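You operate a simulated robot arm through the tools that you are given. There is no shell and no other tool. Be economical: measure what you need, move in short steps, check, and stop when the job is done.

You are at the controls of a simulated two-armed robot. One attempt, no reset.

JOB
Shut the main air, drain the filter bowl into the white cup, then turn the air on again.
Fine: nothing spilt; green valve shut and cup back before the main air lever opens. Set down upright: white cup.

It is judged by the outcome, as a careful person would: the job done as asked, and still so three seconds after it is handed in. It fails if anything else is knocked over, pushed out of place, dropped, spilled or broken.

ROBOT AND FRAMES
Two 6-joint arms with two-finger parallel grippers on one trunk, on a base that drives. Base frame: it is fixed to the floor where the robot stands at the start and does not move with it; the origin is under the middle of the robot, x ahead of it, y to its left, z up. Lengths are in mm, angles in degrees, forces in N, time in s.
The left shoulder is at the start at [80, 216, 1566], the right one opposite. With the tool pointing down near the work surface each hand reaches from about 100 to 660 mm from the robot's upright axis, wherever it stands, measured 20 degrees to its own side. Places, roughly: bench knob [1100, -600, 1200]; black valve handle [1100, -500, 1000]; blue hose end [1000, -500, 1000]; blue valve handle [1100, -600, 1000]; filter bowl [900, 0, 1000]; green valve handle [900, 0, 900]; orange valve handle [1100, -400, 1000]; paddles knob [1000, -300, 1200]; red main lever [900, 0, 1200]; red valve handle [1000, -300, 1000]; spot under the drain spout [900, 0, 800]; tampers knob [1100, -400, 1200]; wheels knob [1100, -500, 1200]; white valve handle [1000, -100, 1000]; yellow knob [1000, -200, 1200]. Payload 3.43 kg a hand.
The TCP of each hand is the grasp point between the finger pads, 30 mm short of the fingertips. In the tool frame z runs along the fingers and y along their closing line. The gripper opens to 94 mm. The fingers are 28 mm wide and 10 mm thick; the gripper's body (50 by 96 mm) begins 55 mm behind the TCP.
Orientation is that of the tool frame in the base frame, as [roll, pitch, yaw] about the fixed x, y, z axes, in that order (R = Rz(yaw) Ry(pitch) Rx(roll)). With the fingers straight down and closing along the base's y, the tool's x points along the base's -x, its y along +y and its z along -z.

CONTROLS
- The arms move only by the tool servo_tool. It takes "left_motion", "right_motion" or both (then of equal length, played together; a hand with none holds still); each is a list of rows, each a list of 7 numbers: the shift along the tool's x, y, z in mm, then the turn, a rotation vector about the tool's x, y, z in degrees, then the gripper command, from -1 (shut) to 1 (fully open), values between in proportion. In form: [[dx, dy, dz, rx, ry, rz, jaw], ...]. A call has 1 to 8 rows; each row shifts and turns the commanded pose from where the row before left it, along the tool's axes as they then stand. Rows are played at 5 a second. More than 50 mm and 8.6 degrees between two rows, or a gripper value outside its range, and nothing of the call is played. A pose out of reach is approached as far as the arm can. The call stops where the force on the tool passes 40 N (or 10 N more than at its start, if that is more) or the arm is blocked; 0.2 s more then pass. Each finger travels about 72 mm/s and halts on what it meets, pressing with about 42 N; the grip force reading is that of the motor and also rises with nothing between the fingers. The clock runs only during rows and for 0.2 s after the last one: add rows that do not move to give the fingers time. It gives the time, the measured TCP pose, the force on the tool (base axes), the opening and the grip force at its end, in the units of the frame above (readings bear some noise), with the torque about the TCP (base axes, N m) and any sound that the robot's microphone picked up, and new pictures: "pictures" is both (left out), scene, wrist or none (wrist: the cameras of the hands that moved).
- Cameras (640 x 400 px; columns grow to the right, rows downward): "scene" is now at [95.6, -10.5, 1726.8]; the picture's right is [-0.17, -0.99, 0.00], its down [-0.76, 0.13, -0.64] and it looks along [0.63, -0.11, -0.77] (base axes); focal length 276 px, centre (320, 200). "left" rides on the left gripper at [76, -14, -103] in its tool frame; the picture's right is [0.18, 0.98, 0.00], its down [-0.75, 0.14, -0.64] and it looks along [-0.63, 0.12, 0.77] (tool axes); focal length 243 px, centre (320, 200). "right" rides on the right gripper at [76, 14, -102] in its tool frame; the picture's right is [-0.18, 0.98, 0.00], its down [-0.75, -0.14, -0.64] and it looks along [-0.63, -0.12, 0.77] (tool axes); focal length 243 px, centre (320, 200). There is no depth. A picture from a camera that has moved, and an enlarged one, comes with that camera's place and axes in the base frame and with its lens. The place of the scene camera against the robot may be out by one fixed shift of up to 12 mm in any direction.
- slide_trunk(by): slides the trunk up (or, below 0, down) by that many mm; the arms and the scene camera ride with it, the base frame stays. It gives what a move gives, with no picture.
- roll_base(legs): drives the robot by 1 to 6 legs, each [ahead, left, turn to the left] in mm, mm and degrees, along the robot's own axes; the way and the turn of a leg run together, so that a leg with both is an arc; at most 1500 mm and 180 degrees a leg. The arms and the cameras ride along, it lands a little off, and it stops where it bumps. It gives what a move gives, and a new picture of the scene camera.
- aim_head(pan, tilt): turns the head with the scene camera to pan (to the left, within 86 degrees either way) and tilt (down, from -29 to 69), counted from straight ahead of the robot. It gives what a move gives, and a new picture of the scene camera.
- inspect(camera, box): a new picture of the part [left, top, right, bottom] of that camera's present view, enlarged. It takes no simulated time.
- job_done(): hands the job in; it is judged then, once.

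Go step by step. Nothing tells you exact positions but the pictures and the camera data: compare them with the known pose of the tool, close in by small moves and look again before you grip or let go. The budget is 120 turns and 260 pictures, counting those below and the enlarged ones. Unless the task says otherwise, let go and move clear before handing in, and close with one line.

The tools are called after "Call:" by a JSON object that holds its "name" and its "arguments". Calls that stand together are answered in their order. servo_tool: Moves the arms, as the interface text tells. Its arguments: {"type":"object","properties":{"left_motion":{"type":"array"},"right_motion":{"type":"array"},"pictures":{"type":"string","enum":["both","scene","wrist","none"]}},"required":[]} The other tools are called the same way: slide_trunk (by) slides the trunk up or down; roll_base (legs) drives the base; aim_head (pan, tilt) turns the head that bears the scene camera; inspect (camera, box) takes an enlarged picture of a part of a camera's view; job_done () hands the job in.

At the start:

```text
time: 0.0
left_tool_pos: [355.0, 163.8, 998.0]
left_orientation: [-179.9, 0.3, -179.9]
left_ft_force: [0.1, 0.3, 0.6]
left_ft_torque: [0.01, -0.03, -0.01]
left_opening: 94.0
left_grasp_force: 0.0
right_tool_pos: [463.7, -180.4, 999.8]
right_orientation: [179.9, 0.0, 180.0]
right_ft_force: [0.3, 0.5, -0.9]
right_ft_torque: [-0.02, 0.02, -0.01]
right_opening: 94.1
right_grasp_force: 0.1
trunk travel left (down, up): [-796.0, 44.0]
robot x, y, heading: [-1.9, -3.0, 0.4]
head pan, tilt: [-9.7, 50.2]
```

scene: 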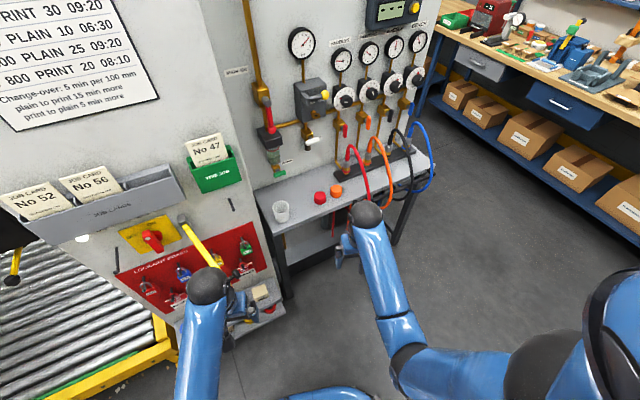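
right: 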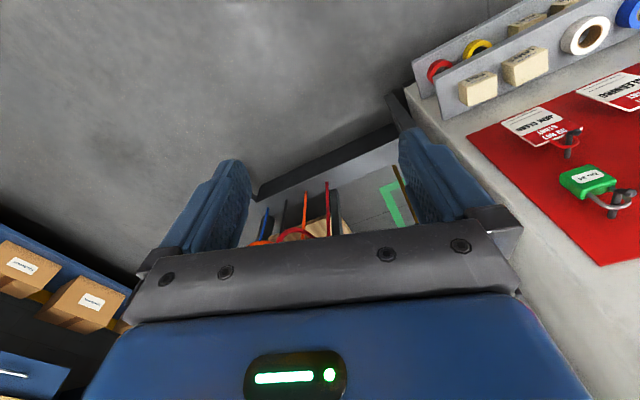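
left: 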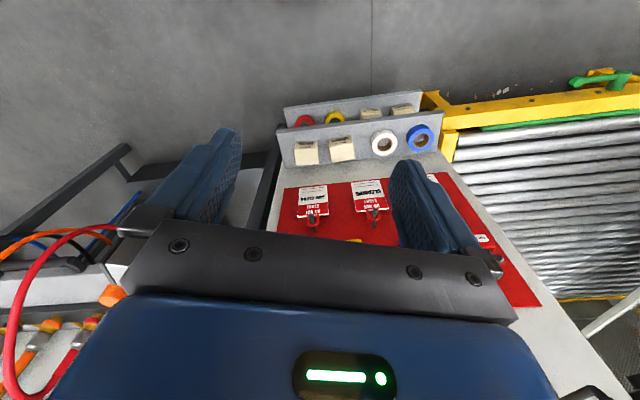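

I see the wall panel with the main lever and filter (centre), the bench with a white cup, and the lockout board on the left. First I look closer at the filter region.

Call:
{"name": "inspect", "arguments": {"camera": "scene", "box": [220, 60, 340, 135]}}

Call:
{"name": "inspect", "arguments": {"camera": "scene", "box": [220, 120, 380, 220]}}

Call:
{"name": "inspect", "arguments": {"camera": "scene", "box": [100, 120, 300, 320]}}

```text
5.33 times, centred on (280, 98) of scene
camera zoom: at [95.6, -10.5, 1726.8], right [-0.17, -0.99, 0.0], down [-0.76, 0.13, -0.64], along [0.63, -0.11, -0.77], focal length 1473 px, centre (533, 747)
```

zoom: 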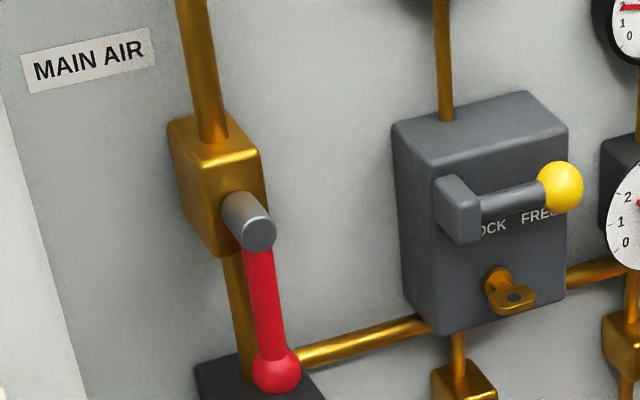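

```text
4.00 times, centred on (300, 170) of scene
camera zoom: at [95.6, -10.5, 1726.8], right [-0.17, -0.99, 0.0], down [-0.76, 0.13, -0.64], along [0.63, -0.11, -0.77], focal length 1105 px, centre (400, 320)
```

zoom: 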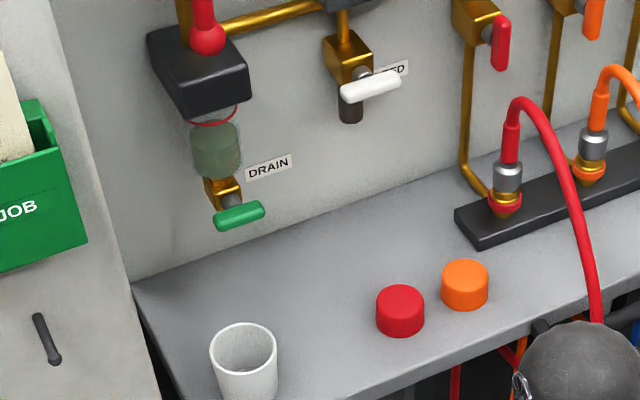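

```text
2.00 times, centred on (200, 220) of scene
camera zoom: at [95.6, -10.5, 1726.8], right [-0.17, -0.99, 0.0], down [-0.76, 0.13, -0.64], along [0.63, -0.11, -0.77], focal length 552 px, centre (560, 160)
```

zoom: 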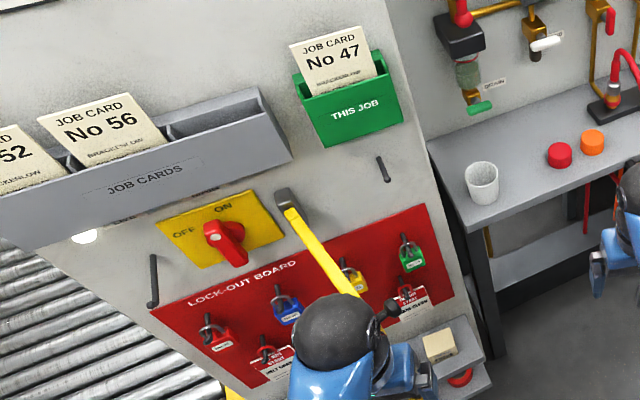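

Wall seems turned about 15° to the left, lever pointing down along the pipe (open), green handle across (shut). I look around to learn the console shape and floor room before driving.

Call:
{"name": "aim_head", "arguments": {"pan": 10, "tilt": 30}}

Call:
{"name": "aim_head", "arguments": {"pan": 0, "tilt": 65}}

```text
time: 0.8
left_tool_pos: [353.2, 162.5, 998.5]
left_orientation: [-179.9, 0.1, -179.9]
left_ft_force: [-1.0, 0.4, 1.3]
left_ft_torque: [-0.01, -0.01, 0.0]
left_opening: 93.8
left_grasp_force: 0.1
right_tool_pos: [463.6, -180.8, 999.3]
right_orientation: [-180.0, -0.1, -180.0]
right_ft_force: [0.1, 0.1, 0.0]
right_ft_torque: [0.01, 0.01, 0.03]
right_opening: 93.8
right_grasp_force: 0.0
trunk travel left (down, up): [-796.0, 44.0]
robot x, y, heading: [1.4, 4.8, -0.2]
head pan, tilt: [10.0, 30.0]
camera scene: at [109.2, 18.0, 1756.6], right [0.17, -0.98, 0.0], down [-0.49, -0.09, -0.87], along [0.85, 0.15, -0.5], focal length 276 px, centre (320, 200)
```

scene: 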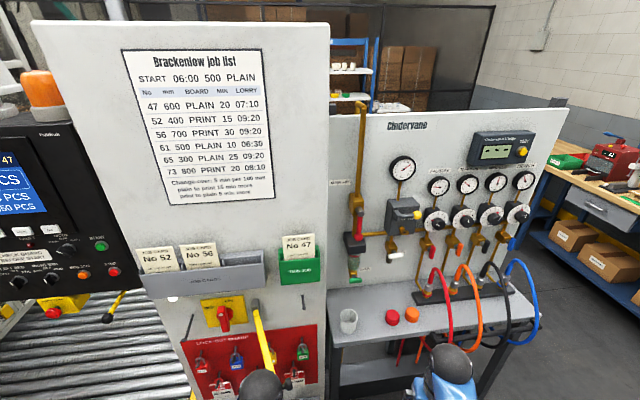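

```text
time: 1.9
left_tool_pos: [354.1, 164.8, 998.9]
left_orientation: [-179.9, 0.2, -179.9]
left_ft_force: [0.0, -0.7, -0.1]
left_ft_torque: [0.01, -0.02, 0.02]
left_opening: 94.2
left_grasp_force: 0.1
right_tool_pos: [463.7, -180.9, 999.9]
right_orientation: [-180.0, 0.0, -180.0]
right_ft_force: [0.4, -0.7, -0.1]
right_ft_torque: [0.0, -0.04, 0.0]
right_opening: 94.0
right_grasp_force: 0.1
trunk travel left (down, up): [-796.0, 44.0]
robot x, y, heading: [-1.8, 1.6, -0.2]
head pan, tilt: [0.0, 65.0]
camera scene: at [80.7, 2.4, 1709.1], right [0.0, -1.0, 0.0], down [-0.91, 0.0, -0.42], along [0.42, 0.0, -0.91], focal length 276 px, centre (320, 200)
```

scene: 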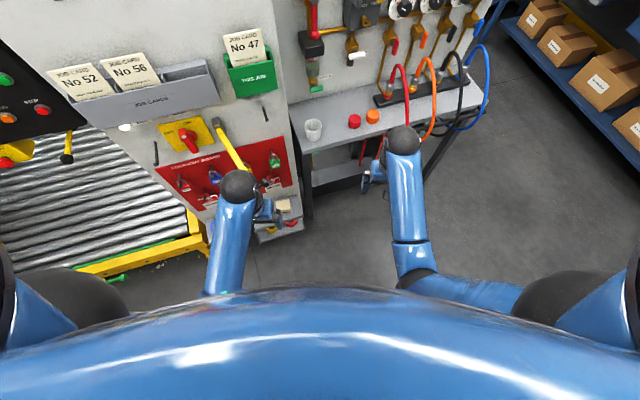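

The filter column stands near (930, 25), bench front about 180 mm out of its wall. I pull both hands back before driving up to face it.

Call:
{"name": "servo_tool", "arguments": {"left_motion": [[45, 0, 0, 0, 0, 0, 1], [45, 0, 0, 0, 0, 0, 1], [40, 0, 0, 0, 0, 0, 1], [0, 0, 0, 0, 0, 0, 1]], "right_motion": [[45, 0, 0, 0, 0, 0, 1], [45, 0, 0, 0, 0, 0, 1], [45, 0, 0, 0, 0, 0, 1], [40, 0, 0, 0, 0, 0, 1]], "pictures": "none"}}

Call:
{"name": "roll_base", "arguments": {"legs": [[200, -20, 15]]}}

Call:
{"name": "aim_head", "arguments": {"pan": -10, "tilt": 45}}

```text
time: 2.9
left_tool_pos: [222.5, 162.9, 1000.7]
left_orientation: [-179.8, 0.3, -179.9]
left_ft_force: [-0.1, 0.2, -0.6]
left_ft_torque: [-0.01, -0.01, 0.04]
left_opening: 94.0
left_grasp_force: 0.1
right_tool_pos: [287.1, -179.9, 1000.3]
right_orientation: [-180.0, 0.0, -179.8]
right_ft_force: [-0.2, -0.1, -0.4]
right_ft_torque: [0.0, 0.0, 0.01]
right_opening: 93.9
right_grasp_force: 0.0
trunk travel left (down, up): [-796.0, 44.0]
robot x, y, heading: [-0.1, 2.1, -0.1]
head pan, tilt: [0.0, 65.0]
```

```text
time: 4.5
left_tool_pos: [369.1, 220.0, 1000.1]
left_orientation: [-179.9, 0.3, -164.8]
left_ft_force: [-0.3, -0.7, -0.2]
left_ft_torque: [0.0, 0.01, 0.0]
left_opening: 94.0
left_grasp_force: 0.1
right_tool_pos: [520.2, -94.7, 1001.7]
right_orientation: [179.9, 0.2, -164.9]
right_ft_force: [-0.4, -0.3, -0.2]
right_ft_torque: [0.01, 0.02, 0.01]
right_opening: 93.7
right_grasp_force: 0.0
trunk travel left (down, up): [-796.0, 44.0]
robot x, y, heading: [195.9, 4.7, 15.3]
head pan, tilt: [0.0, 65.0]
camera scene: at [270.7, 30.6, 1709.4], right [0.26, -0.97, 0.0], down [-0.87, -0.24, -0.43], along [0.41, 0.11, -0.9], focal length 276 px, centre (320, 200)
```

scene: 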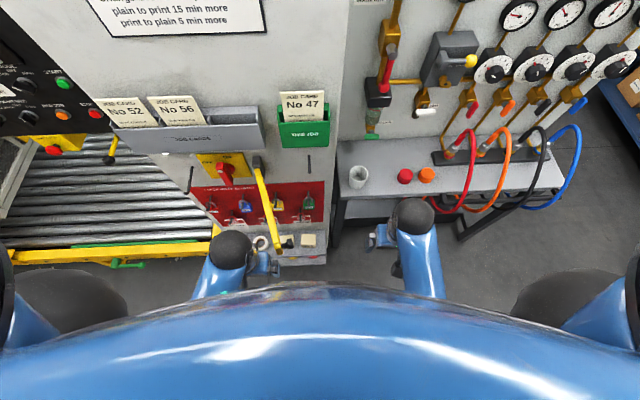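

```text
time: 5.3
left_tool_pos: [372.9, 220.3, 998.7]
left_orientation: [-180.0, 0.2, -164.8]
left_ft_force: [-0.1, -0.1, 0.0]
left_ft_torque: [-0.01, 0.02, 0.0]
left_opening: 93.8
left_grasp_force: 0.1
right_tool_pos: [524.9, -93.1, 999.9]
right_orientation: [-179.9, -0.1, -164.9]
right_ft_force: [-0.6, 1.0, 0.3]
right_ft_torque: [0.01, 0.02, 0.0]
right_opening: 93.9
right_grasp_force: 0.1
trunk travel left (down, up): [-796.0, 44.0]
robot x, y, heading: [199.3, 4.3, 15.0]
head pan, tilt: [-10.0, 45.0]
camera scene: at [299.5, 23.8, 1734.0], right [0.09, -1.0, 0.0], down [-0.71, -0.06, -0.71], along [0.7, 0.06, -0.71], focal length 276 px, centre (320, 200)
```

scene: 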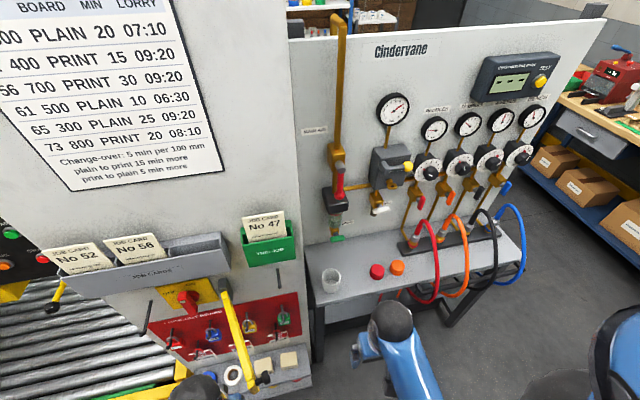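

Both views agree: the filter column is now well ahead. I lower the trunk so that the shoulders fit both lever and cup heights.

Call:
{"name": "slide_trunk", "arguments": {"by": -250}}

Call:
{"name": "servo_tool", "arguments": {"right_motion": [[-10, 0, -50, 0, -8, 0, 1], [-10, 0, -48, 0, -8, 0, 1], [-10, 0, -48, 0, -8, 0, 1], [0, 0, -45, 0, -8, 0, 1], [0, 0, -20, 0, -8, 0, 1], [0, 0, 0, 0, -8, 0, 1], [0, 0, 0, 0, -8, 0, 1], [0, 0, 0, 0, -8, 0, 1]], "pictures": "both"}}

```text
time: 7.9
left_tool_pos: [371.5, 220.8, 748.8]
left_orientation: [-179.9, 0.2, -164.9]
left_ft_force: [-0.9, 0.1, -0.1]
left_ft_torque: [0.0, 0.0, 0.01]
left_opening: 94.1
left_grasp_force: 0.0
right_tool_pos: [523.8, -93.9, 750.3]
right_orientation: [180.0, 0.0, -164.8]
right_ft_force: [0.9, -0.6, 0.4]
right_ft_torque: [0.03, 0.03, -0.03]
right_opening: 94.1
right_grasp_force: 0.1
trunk travel left (down, up): [-546.0, 294.0]
robot x, y, heading: [195.9, 8.0, 15.1]
head pan, tilt: [-10.0, 45.0]
```

```text
refused: row 1 steps farther than a row can; nothing moved
```

Call:
{"name": "servo_tool", "arguments": {"right_motion": [[-10, 0, -45, 0, -8, 0, 1], [-10, 0, -45, 0, -8, 0, 1], [-10, 0, -45, 0, -8, 0, 1], [0, 0, -45, 0, -8, 0, 1], [0, 0, -20, 0, -8, 0, 1], [0, 0, 0, 0, -8, 0, 1], [0, 0, 0, 0, -8, 0, 1], [0, 0, 0, 0, -8, 0, 1]], "pictures": "both"}}

```text
time: 9.7
left_tool_pos: [372.5, 221.1, 748.3]
left_orientation: [-180.0, 0.1, -164.8]
left_ft_force: [-0.6, 0.1, -0.1]
left_ft_torque: [0.0, -0.01, 0.0]
left_opening: 94.3
left_grasp_force: 0.0
right_tool_pos: [589.0, -46.5, 843.6]
right_orientation: [179.9, 64.3, -164.9]
right_ft_force: [0.3, 0.8, 0.2]
right_ft_torque: [-0.02, 0.0, -0.01]
right_opening: 93.9
right_grasp_force: 0.0
right hand out of reach, approached as far as the arm can: row 2, 3, 4, 5
trunk travel left (down, up): [-546.0, 294.0]
robot x, y, heading: [199.3, 3.7, 15.0]
head pan, tilt: [-10.0, 45.0]
camera scene: at [298.8, 22.9, 1484.1], right [0.09, -1.0, 0.0], down [-0.7, -0.06, -0.71], along [0.7, 0.06, -0.71], focal length 276 px, centre (320, 200)
camera right: at [463.9, -63.3, 818.0], right [-0.18, 0.97, 0.17], down [-0.2, -0.2, 0.96], along [0.96, 0.14, 0.23], focal length 243 px, centre (320, 200)
```

scene: 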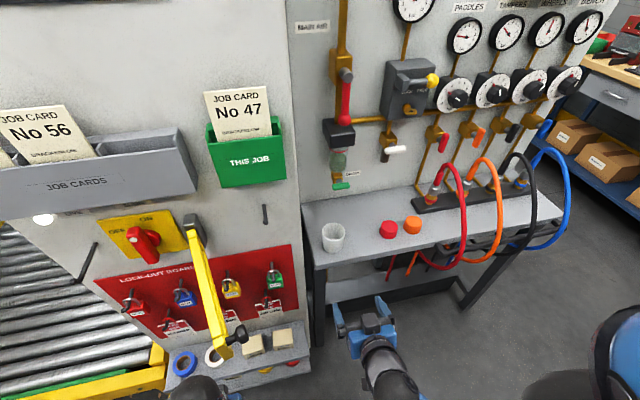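
right: 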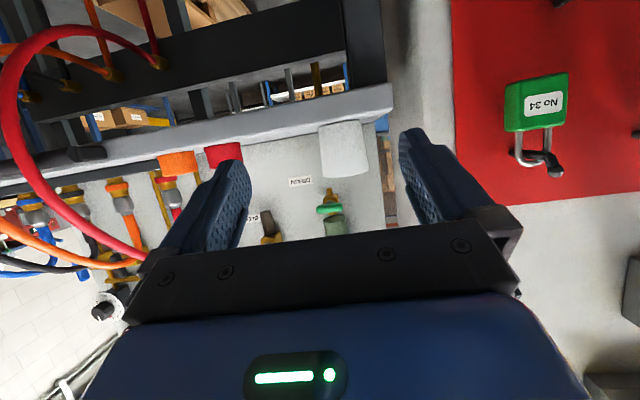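

Good views of the cup and filter from both cameras. I enlarge them to triangulate.

Call:
{"name": "inspect", "arguments": {"camera": "scene", "box": [290, 50, 450, 150]}}

Call:
{"name": "inspect", "arguments": {"camera": "scene", "box": [290, 150, 450, 250]}}

Call:
{"name": "inspect", "arguments": {"camera": "right", "box": [220, 80, 420, 240]}}

```text
4.00 times, centred on (370, 100) of scene
camera zoom: at [298.8, 22.9, 1484.1], right [0.09, -1.0, 0.0], down [-0.7, -0.06, -0.71], along [0.7, 0.06, -0.71], focal length 1105 px, centre (120, 600)
```

zoom: 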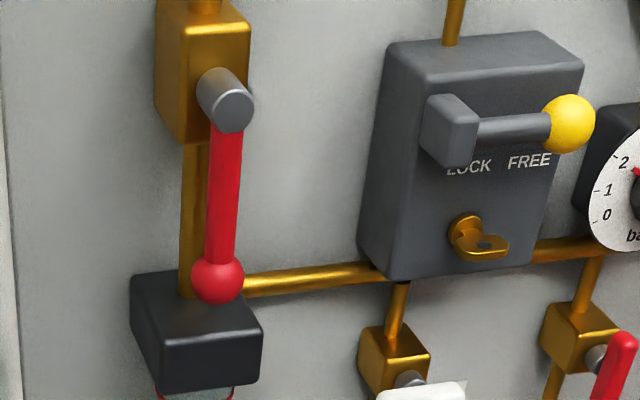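

```text
4.00 times, centred on (370, 200) of scene
camera zoom: at [298.8, 22.9, 1484.1], right [0.09, -1.0, 0.0], down [-0.7, -0.06, -0.71], along [0.7, 0.06, -0.71], focal length 1105 px, centre (120, 200)
```

zoom: 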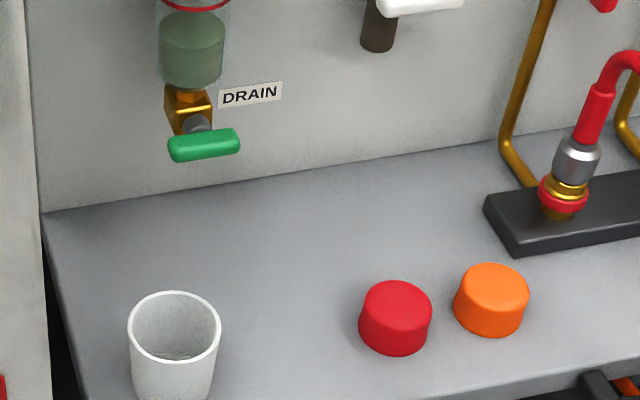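

```text
2.50 times, centred on (320, 160) of right
camera zoom: at [463.9, -63.3, 818.0], right [-0.18, 0.97, 0.17], down [-0.2, -0.2, 0.96], along [0.96, 0.14, 0.23], focal length 606 px, centre (320, 300)
```

zoom: 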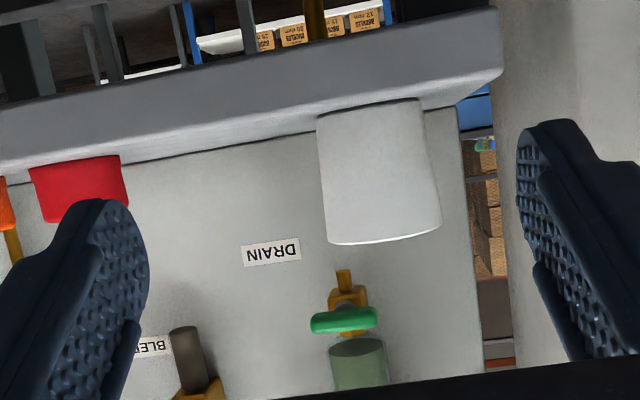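

Estimates: bench z 800; cup axis (789, 25), rim z 869; drain axis about (938, 27), spout end z≈911; green handle centre (903, 13, 942); lever pivot about (905, 18, 1250), its ball at z≈1150. I drive 80 mm closer.

Call:
{"name": "roll_base", "arguments": {"legs": [[80, 0, 0]]}}

```text
time: 10.7
left_tool_pos: [449.0, 242.9, 751.1]
left_orientation: [179.9, 0.3, -164.8]
left_ft_force: [-0.4, 0.1, 0.0]
left_ft_torque: [-0.04, -0.01, -0.01]
left_opening: 93.9
left_grasp_force: 0.1
right_tool_pos: [662.8, -25.9, 842.7]
right_orientation: [-179.9, 63.9, -164.9]
right_ft_force: [-0.8, 0.2, -0.3]
right_ft_torque: [-0.02, 0.0, -0.02]
right_opening: 94.1
right_grasp_force: 0.1
trunk travel left (down, up): [-546.0, 294.0]
robot x, y, heading: [275.0, 26.7, 14.9]
head pan, tilt: [-10.0, 45.0]
camera scene: at [374.4, 43.8, 1484.2], right [0.09, -1.0, 0.0], down [-0.7, -0.06, -0.71], along [0.71, 0.06, -0.71], focal length 276 px, centre (320, 200)
```

scene: 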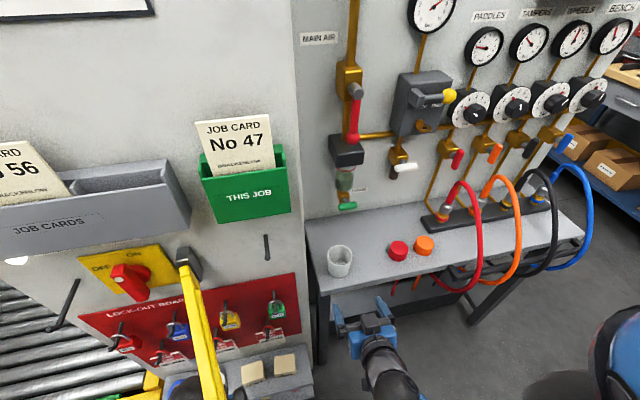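

First the main air. I level the right tool, close it, and raise it to the right of the lever with space to the wall.

Call:
{"name": "servo_tool", "arguments": {"right_motion": [[-20, 0, 0, 0, -8.5, 0, 0], [-40, 0, 0, 0, -8.5, 0, -1], [-40, -10, 0, 0, -8.5, 0, -1], [-48, -10, 0, 0, 0, 0, -1], [-48, -10, 0, 0, 0, 0, -1], [-48, -10, 0, 0, 0, 0, -1], [-48, -10, 0, 0, 0, 0, -1], [-45, -10, 0, 0, 0, 0, -1]], "pictures": "both"}}

```text
time: 12.5
left_tool_pos: [450.1, 242.6, 749.7]
left_orientation: [-179.9, 0.1, -164.7]
left_ft_force: [0.8, -0.7, -0.2]
left_ft_torque: [-0.01, -0.02, -0.02]
left_opening: 93.6
left_grasp_force: 0.0
right_tool_pos: [799.5, -27.3, 1038.3]
right_orientation: [-173.9, 89.4, -158.8]
right_ft_force: [0.0, -0.6, -0.2]
right_ft_torque: [0.0, 0.02, 0.02]
right_opening: 0.0
right_grasp_force: 33.0
right hand out of reach, approached as far as the arm can: row 4, 5, 6, 7, 8
trunk travel left (down, up): [-546.0, 294.0]
robot x, y, heading: [276.0, 27.4, 15.2]
head pan, tilt: [-10.0, 45.0]
camera scene: at [377.4, 44.9, 1483.9], right [0.09, -1.0, 0.0], down [-0.71, -0.06, -0.71], along [0.7, 0.06, -0.71], focal length 276 px, centre (320, 200)
camera right: at [696.5, -38.4, 962.9], right [-0.25, 0.95, 0.18], down [-0.58, -0.3, 0.76], along [0.78, 0.09, 0.62], focal length 243 px, centre (320, 200)
```

scene: 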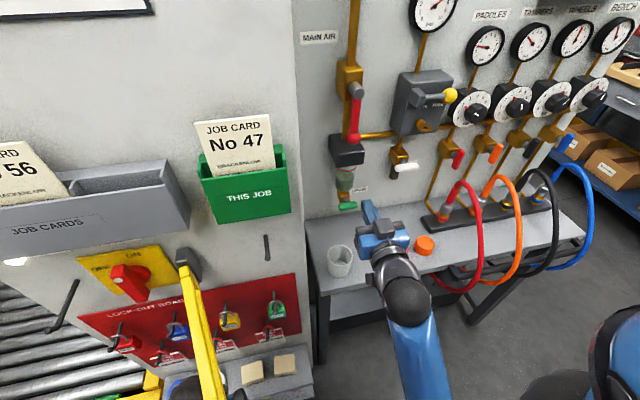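
right: 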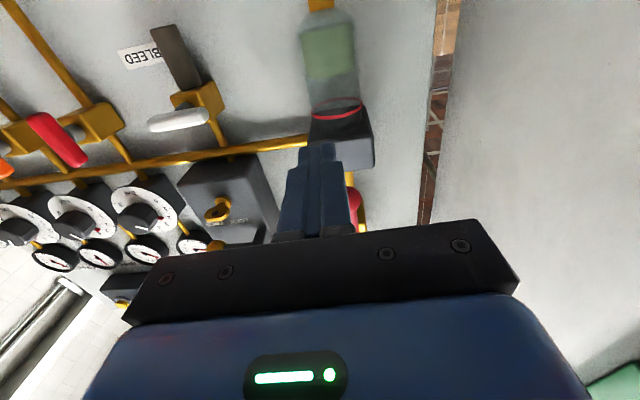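

The arm could not fold that close while level, so it ended further forward. I send a small forward move to learn where the command stands.

Call:
{"name": "servo_tool", "arguments": {"right_motion": [[0, 0, 20, 0, 0, 0, -1], [0, 0, 0, 0, 0, 0, -1]], "pictures": "none"}}

```text
time: 13.1
left_tool_pos: [448.5, 242.3, 749.5]
left_orientation: [180.0, 0.3, -164.8]
left_ft_force: [-0.4, 0.1, -0.1]
left_ft_torque: [0.01, -0.04, -0.01]
left_opening: 93.7
left_grasp_force: 0.1
right_tool_pos: [818.7, -22.7, 1040.5]
right_orientation: [-178.5, 89.6, -163.5]
right_ft_force: [-1.1, 0.4, 0.5]
right_ft_torque: [0.0, -0.02, 0.04]
right_opening: 0.0
right_grasp_force: 32.6
trunk travel left (down, up): [-546.0, 294.0]
robot x, y, heading: [275.4, 24.0, 15.0]
head pan, tilt: [-10.0, 45.0]
```

The command follows the real pose. Instead of folding further, I shift right 20 mm and then lift the trunk so the hand rides up to lever height.

Call:
{"name": "servo_tool", "arguments": {"right_motion": [[0, -20, -5, 0, 0, 0, -1], [0, 0, 0, 0, 0, 0, -1]], "pictures": "none"}}

Call:
{"name": "slide_trunk", "arguments": {"by": 145}}

Call:
{"name": "aim_head", "arguments": {"pan": -15, "tilt": 45}}

Call:
{"name": "inspect", "arguments": {"camera": "right", "box": [0, 0, 640, 400]}}

```text
time: 13.7
left_tool_pos: [448.3, 242.9, 748.5]
left_orientation: [-179.9, 0.3, -164.8]
left_ft_force: [-0.7, 0.6, 0.4]
left_ft_torque: [0.02, 0.0, 0.03]
left_opening: 93.7
left_grasp_force: 0.1
right_tool_pos: [817.9, -42.7, 1039.4]
right_orientation: [-177.2, 89.6, -162.1]
right_ft_force: [-0.5, 0.4, 0.5]
right_ft_torque: [0.02, 0.02, 0.0]
right_opening: 0.0
right_grasp_force: 33.1
trunk travel left (down, up): [-546.0, 294.0]
robot x, y, heading: [276.7, 29.1, 15.2]
head pan, tilt: [-10.0, 45.0]
```

```text
time: 15.4
left_tool_pos: [449.2, 241.9, 893.2]
left_orientation: [-180.0, 0.3, -164.8]
left_ft_force: [0.1, 0.5, 0.2]
left_ft_torque: [-0.03, 0.0, -0.02]
left_opening: 94.1
left_grasp_force: 0.1
right_tool_pos: [818.7, -43.0, 1185.6]
right_orientation: [-179.3, 89.6, -164.1]
right_ft_force: [-0.3, 0.1, -0.3]
right_ft_torque: [0.02, 0.02, -0.02]
right_opening: 0.0
right_grasp_force: 32.7
trunk travel left (down, up): [-691.0, 149.0]
robot x, y, heading: [277.7, 27.7, 15.0]
head pan, tilt: [-10.0, 45.0]
```

```text
time: 16.1
left_tool_pos: [449.3, 242.1, 894.3]
left_orientation: [180.0, 0.3, -164.8]
left_ft_force: [0.0, 0.4, 0.1]
left_ft_torque: [0.01, 0.02, -0.02]
left_opening: 94.0
left_grasp_force: 0.0
right_tool_pos: [818.8, -43.5, 1184.7]
right_orientation: [-179.2, 89.5, -164.0]
right_ft_force: [0.3, -0.5, 0.0]
right_ft_torque: [0.01, -0.03, -0.02]
right_opening: 0.0
right_grasp_force: 33.8
trunk travel left (down, up): [-691.0, 149.0]
robot x, y, heading: [276.0, 26.1, 15.1]
head pan, tilt: [-15.0, 45.0]
camera scene: at [376.1, 37.2, 1629.1], right [0.0, -1.0, 0.0], down [-0.71, 0.0, -0.71], along [0.71, 0.0, -0.71], focal length 276 px, centre (320, 200)
```

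scene: 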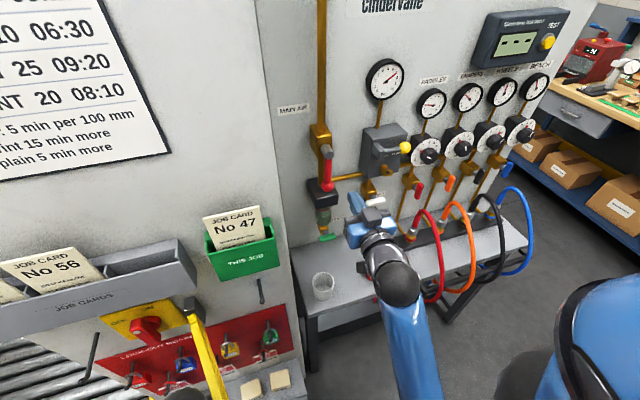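

```text
1.00 times, centred on (320, 200) of right (not enlarged: the box is as wide or as high as the picture)
camera zoom: at [715.6, -54.8, 1108.4], right [-0.25, 0.95, 0.18], down [-0.58, -0.3, 0.76], along [0.78, 0.09, 0.62], focal length 243 px, centre (320, 200)
```

zoom: 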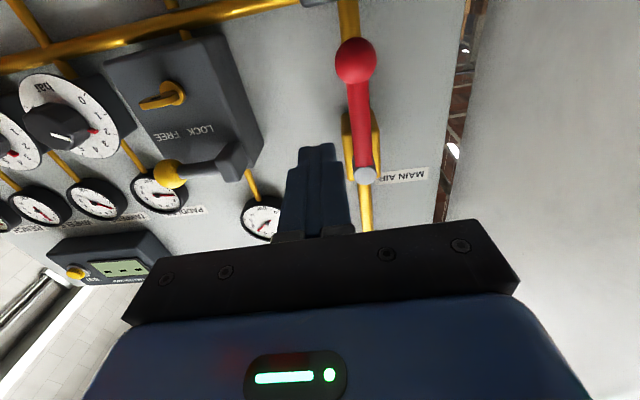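

I need the lever's depth better; I enlarge both views of it.

Call:
{"name": "inspect", "arguments": {"camera": "scene", "box": [270, 110, 430, 210]}}

Call:
{"name": "inspect", "arguments": {"camera": "right", "box": [240, 0, 480, 240]}}

```text
4.00 times, centred on (350, 160) of scene
camera zoom: at [376.1, 37.2, 1629.1], right [0.0, -1.0, 0.0], down [-0.71, 0.0, -0.71], along [0.71, 0.0, -0.71], focal length 1105 px, centre (200, 360)
```

zoom: 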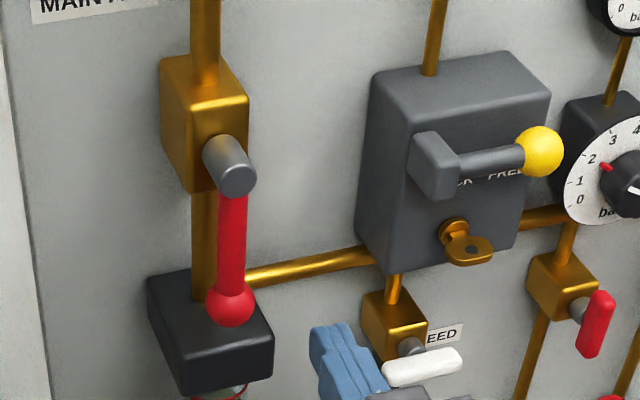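

```text
1.67 times, centred on (360, 120) of right
camera zoom: at [715.6, -54.8, 1108.4], right [-0.25, 0.95, 0.18], down [-0.58, -0.3, 0.76], along [0.78, 0.09, 0.62], focal length 404 px, centre (253, 333)
```

zoom: 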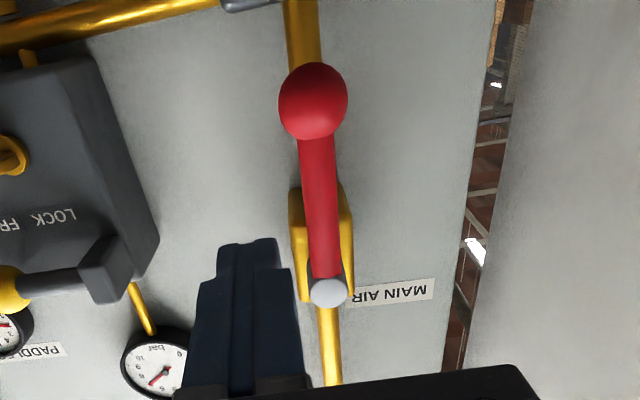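

The lever lies at (909, 17), ball z 1147, pivot z 1248; the fingers are right of it. I go in 82 mm and then push it to the left a bit (the grey box bars the right side), watching force.

Call:
{"name": "servo_tool", "arguments": {"right_motion": [[0, 0, 40, 0, 0, 0, -1], [0, 0, 42, 0, 0, 0, -1], [0, 14, 0, 0, 0, 0, -1], [3, 17, 0, 0, 0, 0, -1]], "pictures": "both"}}

```text
time: 17.1
left_tool_pos: [449.3, 242.3, 893.5]
left_orientation: [180.0, 0.0, -164.8]
left_ft_force: [0.4, 0.6, -1.3]
left_ft_torque: [0.0, -0.02, 0.0]
left_opening: 94.1
left_grasp_force: 0.1
right_tool_pos: [894.0, -6.8, 1183.0]
right_orientation: [-124.9, 89.4, -111.3]
right_ft_force: [7.6, -11.1, -1.0]
right_ft_torque: [0.11, 0.06, -0.36]
right_opening: 0.0
right_grasp_force: 33.0
trunk travel left (down, up): [-691.0, 149.0]
robot x, y, heading: [277.5, 28.1, 15.2]
head pan, tilt: [-15.0, 45.0]
stopped in row 4 (right hand): the force on the tool passed its limit at 56 N (the readings are from after the stop); the commanded pose is now the measured one
camera scene: at [377.6, 36.2, 1629.0], right [0.0, -1.0, 0.0], down [-0.71, 0.0, -0.71], along [0.71, 0.0, -0.71], focal length 276 px, centre (320, 200)
camera right: at [791.8, -15.1, 1106.1], right [-0.23, 0.96, 0.18], down [-0.59, -0.28, 0.76], along [0.78, 0.07, 0.63], focal length 243 px, centre (320, 200)
```

scene: 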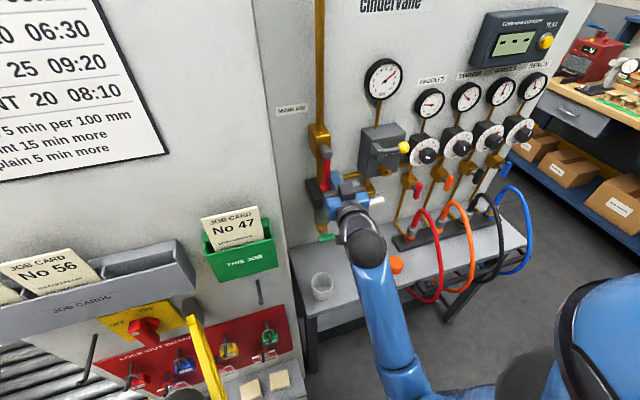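
right: 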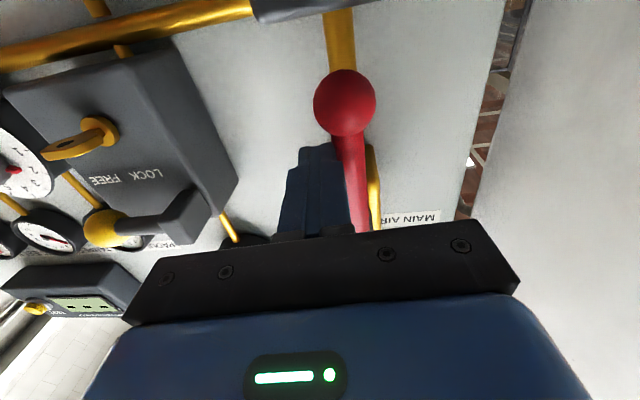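

Pushing left met 56 N with no motion, so that way looks like a stop. I back out, go to its left side and try gently rightward.

Call:
{"name": "servo_tool", "arguments": {"right_motion": [[0, -8, 0, 0, 0, 0, -1], [0, 0, -40, 0, 0, 0, -1], [0, 0, -40, 0, 0, 0, -1], [0, 32, 0, 0, 0, 0, -1], [0, 32, 0, 0, 0, 0, -1], [0, 0, 40, 0, 0, 0, -1], [0, 0, 40, 0, 0, 0, -1], [0, 0, 0, 0, 0, 0, -1]], "pictures": "wrist"}}

```text
time: 18.9
left_tool_pos: [449.3, 243.5, 894.6]
left_orientation: [179.9, 0.1, -164.8]
left_ft_force: [-0.1, 0.4, 0.4]
left_ft_torque: [0.0, -0.06, 0.0]
left_opening: 94.0
left_grasp_force: 0.2
right_tool_pos: [878.8, 51.2, 1182.5]
right_orientation: [-115.8, 89.5, -101.9]
right_ft_force: [0.0, -0.8, 0.0]
right_ft_torque: [0.01, 0.01, 0.01]
right_opening: 0.0
right_grasp_force: 32.8
trunk travel left (down, up): [-691.0, 149.0]
robot x, y, heading: [273.8, 26.7, 14.8]
head pan, tilt: [-15.0, 45.0]
camera right: at [775.8, 41.4, 1106.0], right [-0.24, 0.96, 0.18], down [-0.59, -0.29, 0.76], along [0.77, 0.08, 0.63], focal length 243 px, centre (320, 200)
```

right: 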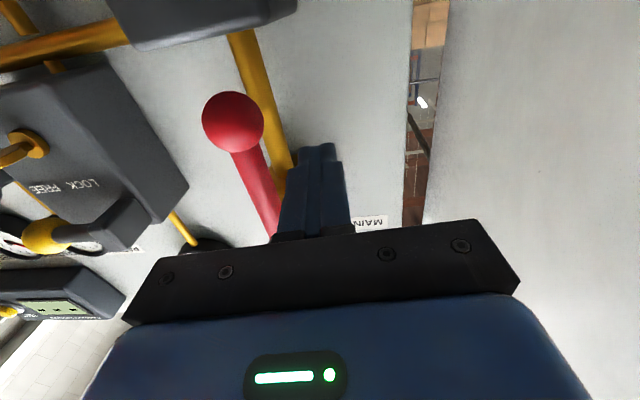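

Fingers are left of the lever. I push it right in small steps.

Call:
{"name": "servo_tool", "arguments": {"right_motion": [[0, -16, 0, 0, 0, 0, -1], [0, -6, 0, 0, 0, 0, -1], [1, -6, 0, 0, 0, 0, -1], [1, -6, 0, 0, 0, 0, -1], [1, -6, 0, 0, 0, 0, -1]], "pictures": "wrist"}}

```text
time: 20.1
left_tool_pos: [448.4, 243.3, 893.3]
left_orientation: [179.8, 0.2, -164.8]
left_ft_force: [-0.6, 0.3, -0.3]
left_ft_torque: [0.0, 0.0, 0.0]
left_opening: 94.0
left_grasp_force: 0.1
right_tool_pos: [889.3, 12.3, 1181.3]
right_orientation: [-116.8, 89.5, -102.9]
right_ft_force: [1.6, 5.3, 1.2]
right_ft_torque: [-0.1, -0.04, 0.16]
right_opening: 0.2
right_grasp_force: 33.0
trunk travel left (down, up): [-691.0, 149.0]
robot x, y, heading: [276.6, 28.1, 15.1]
head pan, tilt: [-15.0, 45.0]
camera right: at [786.7, 3.2, 1103.4], right [-0.24, 0.96, 0.18], down [-0.59, -0.28, 0.76], along [0.77, 0.08, 0.63], focal length 243 px, centre (320, 200)
```

right: 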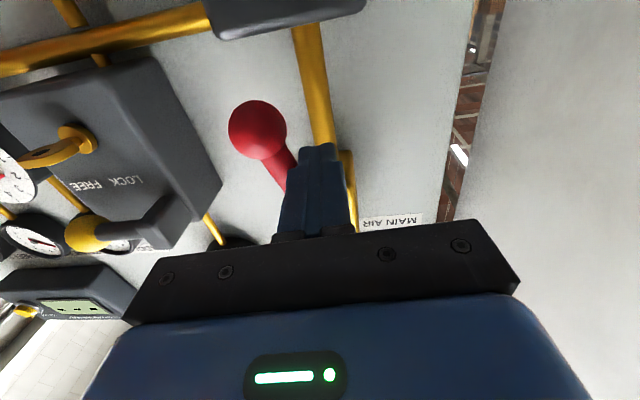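

It turns right with only about 5 N. I follow the arc on to the crosswise position.

Call:
{"name": "servo_tool", "arguments": {"right_motion": [[-1, -15, 0, 0, 0, 0, -1], [-6, -16.5, 0, 0, 0, 0, -1], [-10, -14.5, 0, 0, 0, 0, -1], [-14, -11.3, 0, 0, 0, 0, -1]], "pictures": "both"}}

```text
time: 21.1
left_tool_pos: [448.9, 243.4, 893.7]
left_orientation: [179.9, 0.0, -164.8]
left_ft_force: [0.6, 0.6, -0.1]
left_ft_torque: [0.0, 0.0, -0.05]
left_opening: 93.8
left_grasp_force: 0.0
right_tool_pos: [903.7, -42.4, 1211.4]
right_orientation: [-128.8, 89.3, -114.9]
right_ft_force: [-0.6, 4.3, -2.9]
right_ft_torque: [-0.04, 0.09, 0.11]
right_opening: 0.0
right_grasp_force: 33.7
trunk travel left (down, up): [-691.0, 149.0]
robot x, y, heading: [271.7, 23.8, 14.8]
head pan, tilt: [-15.0, 45.0]
camera scene: at [376.8, 38.0, 1629.0], right [0.0, -1.0, 0.0], down [-0.71, 0.0, -0.71], along [0.71, 0.0, -0.71], focal length 276 px, centre (320, 200)
camera right: at [800.9, -52.3, 1134.8], right [-0.24, 0.96, 0.18], down [-0.59, -0.28, 0.76], along [0.78, 0.07, 0.63], focal length 243 px, centre (320, 200)
```

scene: 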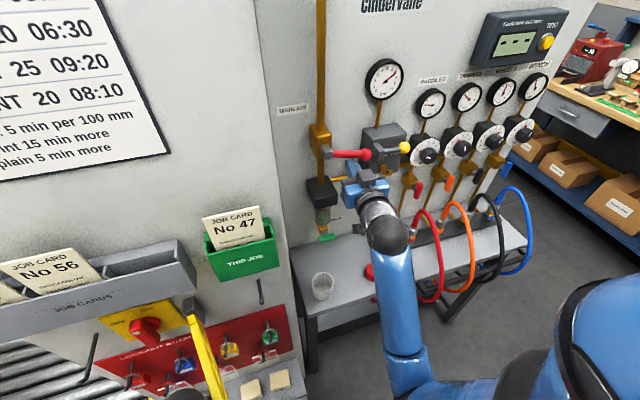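
right: 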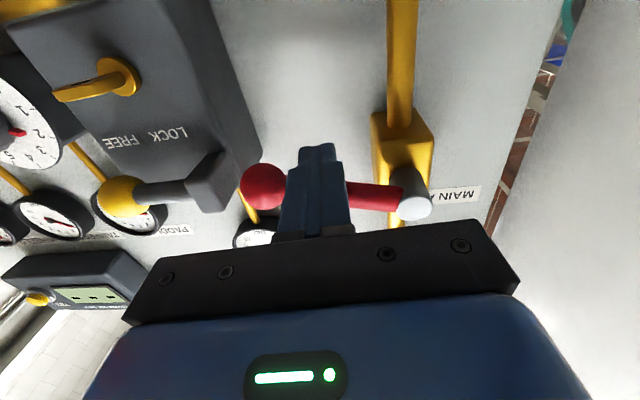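

The lever is nearly crosswise. I push on up to its stop.

Call:
{"name": "servo_tool", "arguments": {"right_motion": [[-8, -4, 0, 0, 0, 0, -1], [-8, -3, 0, 0, 0, 0, -1], [-5, 0, 0, 0, 0, 0, -1], [-5, 0, 0, 0, 0, 0, -1]], "pictures": "both"}}

Call:
{"name": "inspect", "arguments": {"camera": "scene", "box": [270, 60, 450, 200]}}

```text
time: 22.1
left_tool_pos: [448.9, 242.6, 894.6]
left_orientation: [179.9, 0.0, -164.8]
left_ft_force: [-0.1, -0.2, -0.4]
left_ft_torque: [0.02, 0.02, 0.0]
left_opening: 93.9
left_grasp_force: 0.1
right_tool_pos: [905.9, -49.8, 1227.2]
right_orientation: [-168.2, 88.2, -154.3]
right_ft_force: [3.1, -0.1, -7.6]
right_ft_torque: [-0.07, 0.15, -0.06]
right_opening: 0.1
right_grasp_force: 33.0
trunk travel left (down, up): [-691.0, 149.0]
robot x, y, heading: [278.6, 30.0, 15.0]
head pan, tilt: [-15.0, 45.0]
stopped in row 4 (right hand): the force on the tool passed its limit at 44 N (the readings are from after the stop); the commanded pose is now the measured one
camera scene: at [377.1, 36.5, 1629.3], right [0.0, -1.0, 0.0], down [-0.71, 0.0, -0.71], along [0.71, 0.0, -0.71], focal length 276 px, centre (320, 200)
camera right: at [801.7, -60.2, 1153.8], right [-0.23, 0.96, 0.18], down [-0.57, -0.28, 0.78], along [0.79, 0.08, 0.61], focal length 243 px, centre (320, 200)
```

scene: 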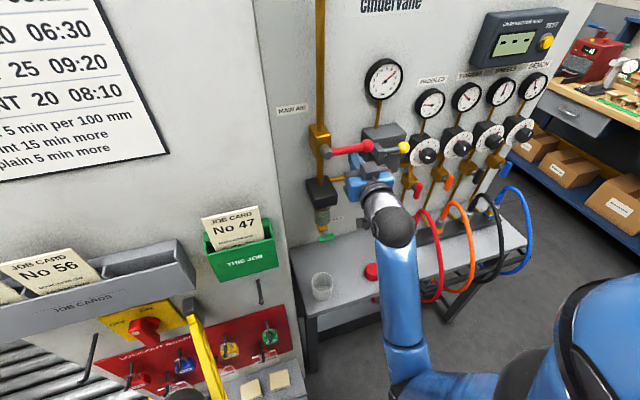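
right: 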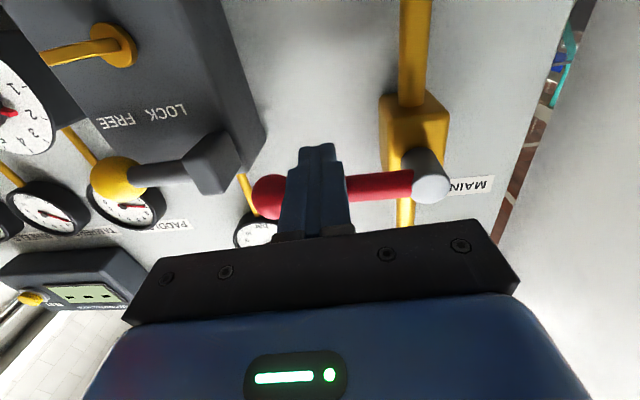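

```text
2.86 times, centred on (360, 130) of scene
camera zoom: at [377.1, 36.5, 1629.3], right [0.0, -1.0, 0.0], down [-0.71, 0.0, -0.71], along [0.71, 0.0, -0.71], focal length 789 px, centre (206, 400)
```

zoom: 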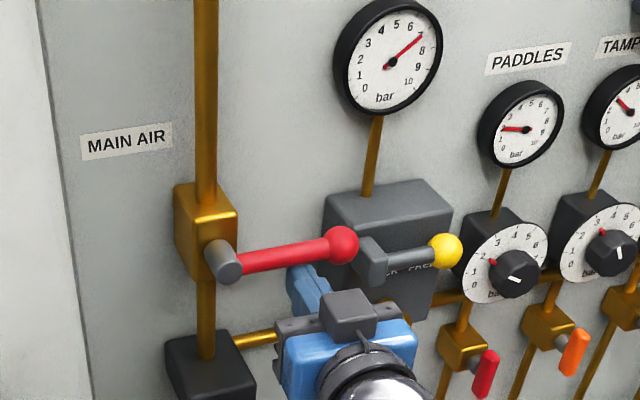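

The lever is against its crosswise stop: main air shut. I back the hand out and check the gauge.

Call:
{"name": "servo_tool", "arguments": {"right_motion": [[8, 0, 0, 0, 0, 0, -1], [0, 0, -45, 0, 0, 0, -1], [0, 0, -45, 0, 0, 0, -1], [40, 0, 0, 0, 0, 0, -1], [0, 0, 0, 0, 0, 0, -1]], "pictures": "scene"}}

Call:
{"name": "inspect", "arguments": {"camera": "scene", "box": [270, 50, 450, 250]}}

Call:
{"name": "inspect", "arguments": {"camera": "scene", "box": [340, 50, 440, 110]}}

```text
time: 23.3
left_tool_pos: [449.3, 243.1, 894.3]
left_orientation: [179.9, 0.1, -164.8]
left_ft_force: [-0.9, -0.1, -0.3]
left_ft_torque: [-0.01, 0.03, -0.02]
left_opening: 94.1
left_grasp_force: 0.1
right_tool_pos: [831.9, -67.8, 1175.5]
right_orientation: [-164.9, 88.5, -150.8]
right_ft_force: [0.0, 0.5, 0.4]
right_ft_torque: [0.01, -0.03, 0.03]
right_opening: 0.2
right_grasp_force: 33.0
right hand out of reach, approached as far as the arm can: row 3
trunk travel left (down, up): [-691.0, 149.0]
robot x, y, heading: [278.2, 26.9, 15.0]
head pan, tilt: [-15.0, 45.0]
camera scene: at [376.0, 36.7, 1629.1], right [0.0, -1.0, 0.0], down [-0.71, 0.0, -0.71], along [0.71, 0.0, -0.71], focal length 276 px, centre (320, 200)
```

scene: 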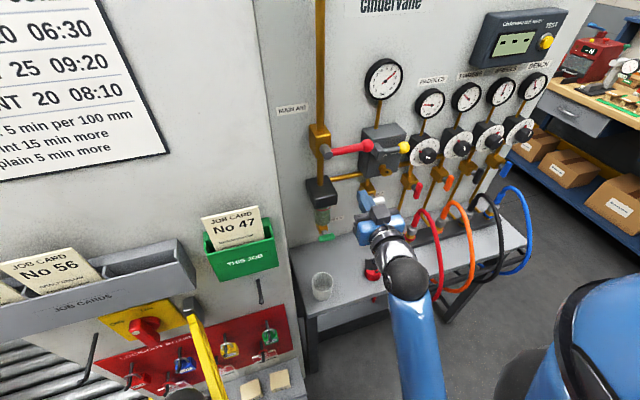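

```text
2.00 times, centred on (360, 150) of scene
camera zoom: at [376.0, 36.7, 1629.1], right [0.0, -1.0, 0.0], down [-0.71, 0.0, -0.71], along [0.71, 0.0, -0.71], focal length 552 px, centre (240, 300)
```

zoom: 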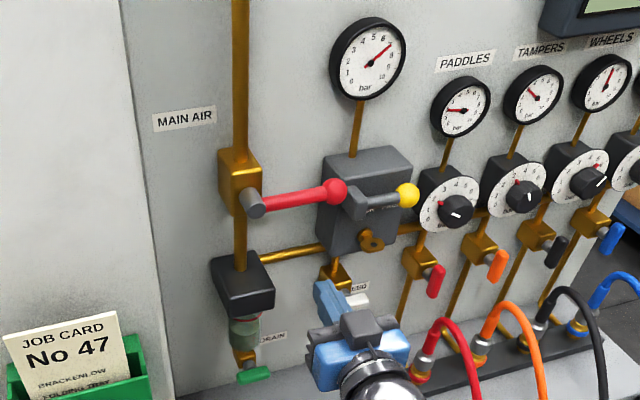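

```text
6.40 times, centred on (390, 80) of scene
camera zoom: at [376.0, 36.7, 1629.1], right [0.0, -1.0, 0.0], down [-0.71, 0.0, -0.71], along [0.71, 0.0, -0.71], focal length 1768 px, centre (-128, 968)
```

zoom: 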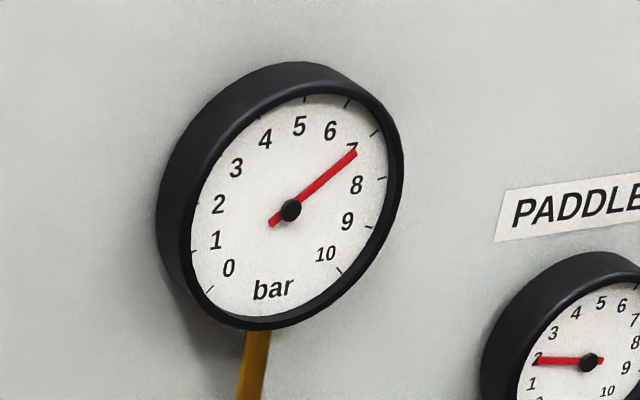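

Lever is crosswise and free. I lower the trunk again and bring the hand back and tilted down, toward a pre-grasp in front of the cup.

Call:
{"name": "slide_trunk", "arguments": {"by": -145}}

Call:
{"name": "servo_tool", "arguments": {"right_motion": [[0, 0, -30, 0, 8.5, 0, 0], [0, 0, -35, 0, 8.5, 0, 1], [0, 0, -40, 0, 8.5, 0, 1], [5, 10, -45, 0, 4, 0, 1], [10, 15, -45, 0, 0, 0, 1], [20, 20, -30, 0, 0, 0, 1], [20, 20, -20, 0, 0, 0, 1], [20, 20, 0, 0, 0, 0, 1]], "pictures": "both"}}

```text
time: 25.0
left_tool_pos: [449.5, 242.4, 748.9]
left_orientation: [179.9, 0.2, -164.8]
left_ft_force: [-0.8, -0.6, 0.3]
left_ft_torque: [-0.01, -0.02, -0.01]
left_opening: 93.9
left_grasp_force: 0.0
right_tool_pos: [832.2, -69.4, 1028.7]
right_orientation: [-165.1, 88.4, -151.1]
right_ft_force: [-0.2, -0.3, 0.2]
right_ft_torque: [0.02, -0.01, 0.02]
right_opening: 0.0
right_grasp_force: 33.1
trunk travel left (down, up): [-546.0, 294.0]
robot x, y, heading: [277.6, 24.8, 14.7]
head pan, tilt: [-15.0, 45.0]
```

```text
time: 26.8
left_tool_pos: [447.9, 242.0, 748.9]
left_orientation: [180.0, 0.1, -164.6]
left_ft_force: [0.0, 0.7, -0.9]
left_ft_torque: [0.01, 0.0, 0.01]
left_opening: 94.3
left_grasp_force: 0.0
right_tool_pos: [757.6, -0.6, 932.0]
right_orientation: [-179.1, 59.1, -165.4]
right_ft_force: [-0.3, -0.1, -0.3]
right_ft_torque: [-0.01, 0.02, 0.04]
right_opening: 93.9
right_grasp_force: 0.2
right hand out of reach, approached as far as the arm can: row 1, 2, 3, 4, 5, 6, 7
trunk travel left (down, up): [-546.0, 294.0]
robot x, y, heading: [276.5, 24.7, 14.5]
head pan, tilt: [-15.0, 45.0]
camera scene: at [375.6, 36.6, 1484.1], right [0.0, -1.0, 0.0], down [-0.71, 0.0, -0.71], along [0.71, 0.0, -0.71], focal length 276 px, centre (320, 200)
camera right: at [629.7, -16.5, 918.4], right [-0.15, 0.98, 0.15], down [-0.13, -0.17, 0.98], along [0.98, 0.12, 0.15], focal length 243 px, centre (320, 200)
```

scene: 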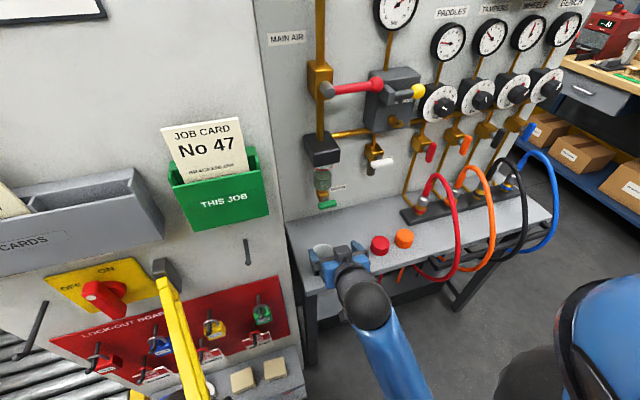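
right: 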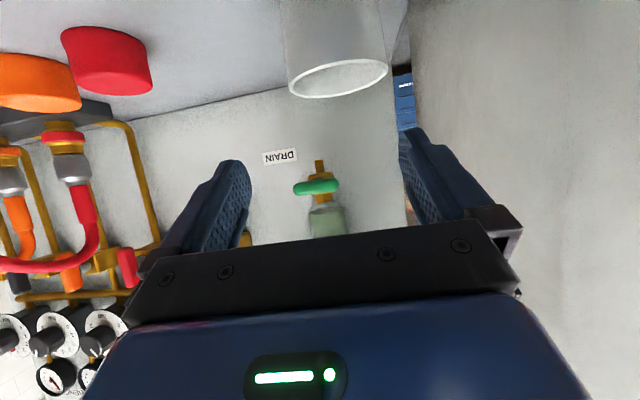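

The fingers already straddle the cup from above. I centre 16 mm left and descend around it most of the way, then check.

Call:
{"name": "servo_tool", "arguments": {"right_motion": [[0, 16, 0, 0, 0, 0, 1], [15, 0, 17, 0, 0, 0, 1], [15, 0, 17, 0, 0, 0, 1], [15, 0, 17, 0, 0, 0, 1], [0, 0, 0, 0, 0, 0, 1]], "pictures": "both"}}

```text
time: 28.0
left_tool_pos: [447.8, 241.8, 748.0]
left_orientation: [179.9, 0.1, -164.8]
left_ft_force: [0.3, -0.1, 0.1]
left_ft_torque: [-0.01, -0.01, -0.01]
left_opening: 93.9
left_grasp_force: 0.0
right_tool_pos: [771.0, 18.9, 867.4]
right_orientation: [-179.2, 59.0, -165.4]
right_ft_force: [-0.2, 0.3, -0.7]
right_ft_torque: [0.02, -0.01, 0.0]
right_opening: 94.0
right_grasp_force: 0.1
trunk travel left (down, up): [-546.0, 294.0]
robot x, y, heading: [277.9, 26.5, 15.0]
head pan, tilt: [-15.0, 45.0]
camera scene: at [375.8, 36.5, 1484.1], right [0.0, -1.0, 0.0], down [-0.71, 0.0, -0.71], along [0.71, 0.0, -0.71], focal length 276 px, centre (320, 200)
camera right: at [646.2, 3.9, 854.0], right [-0.15, 0.98, 0.15], down [-0.12, -0.17, 0.98], along [0.98, 0.12, 0.15], focal length 243 px, centre (320, 200)
```

scene: 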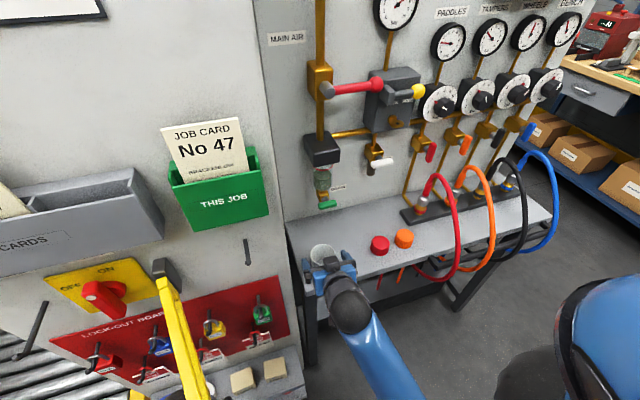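
right: 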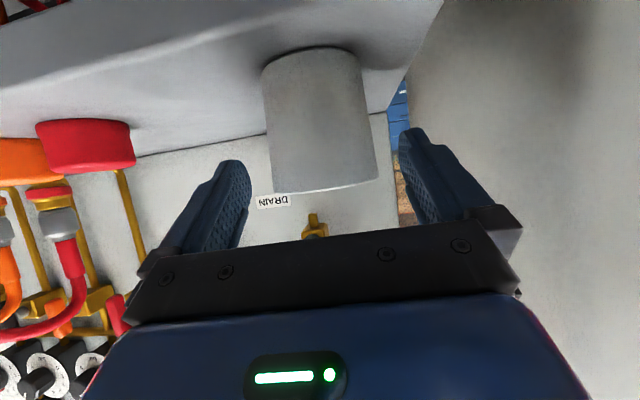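

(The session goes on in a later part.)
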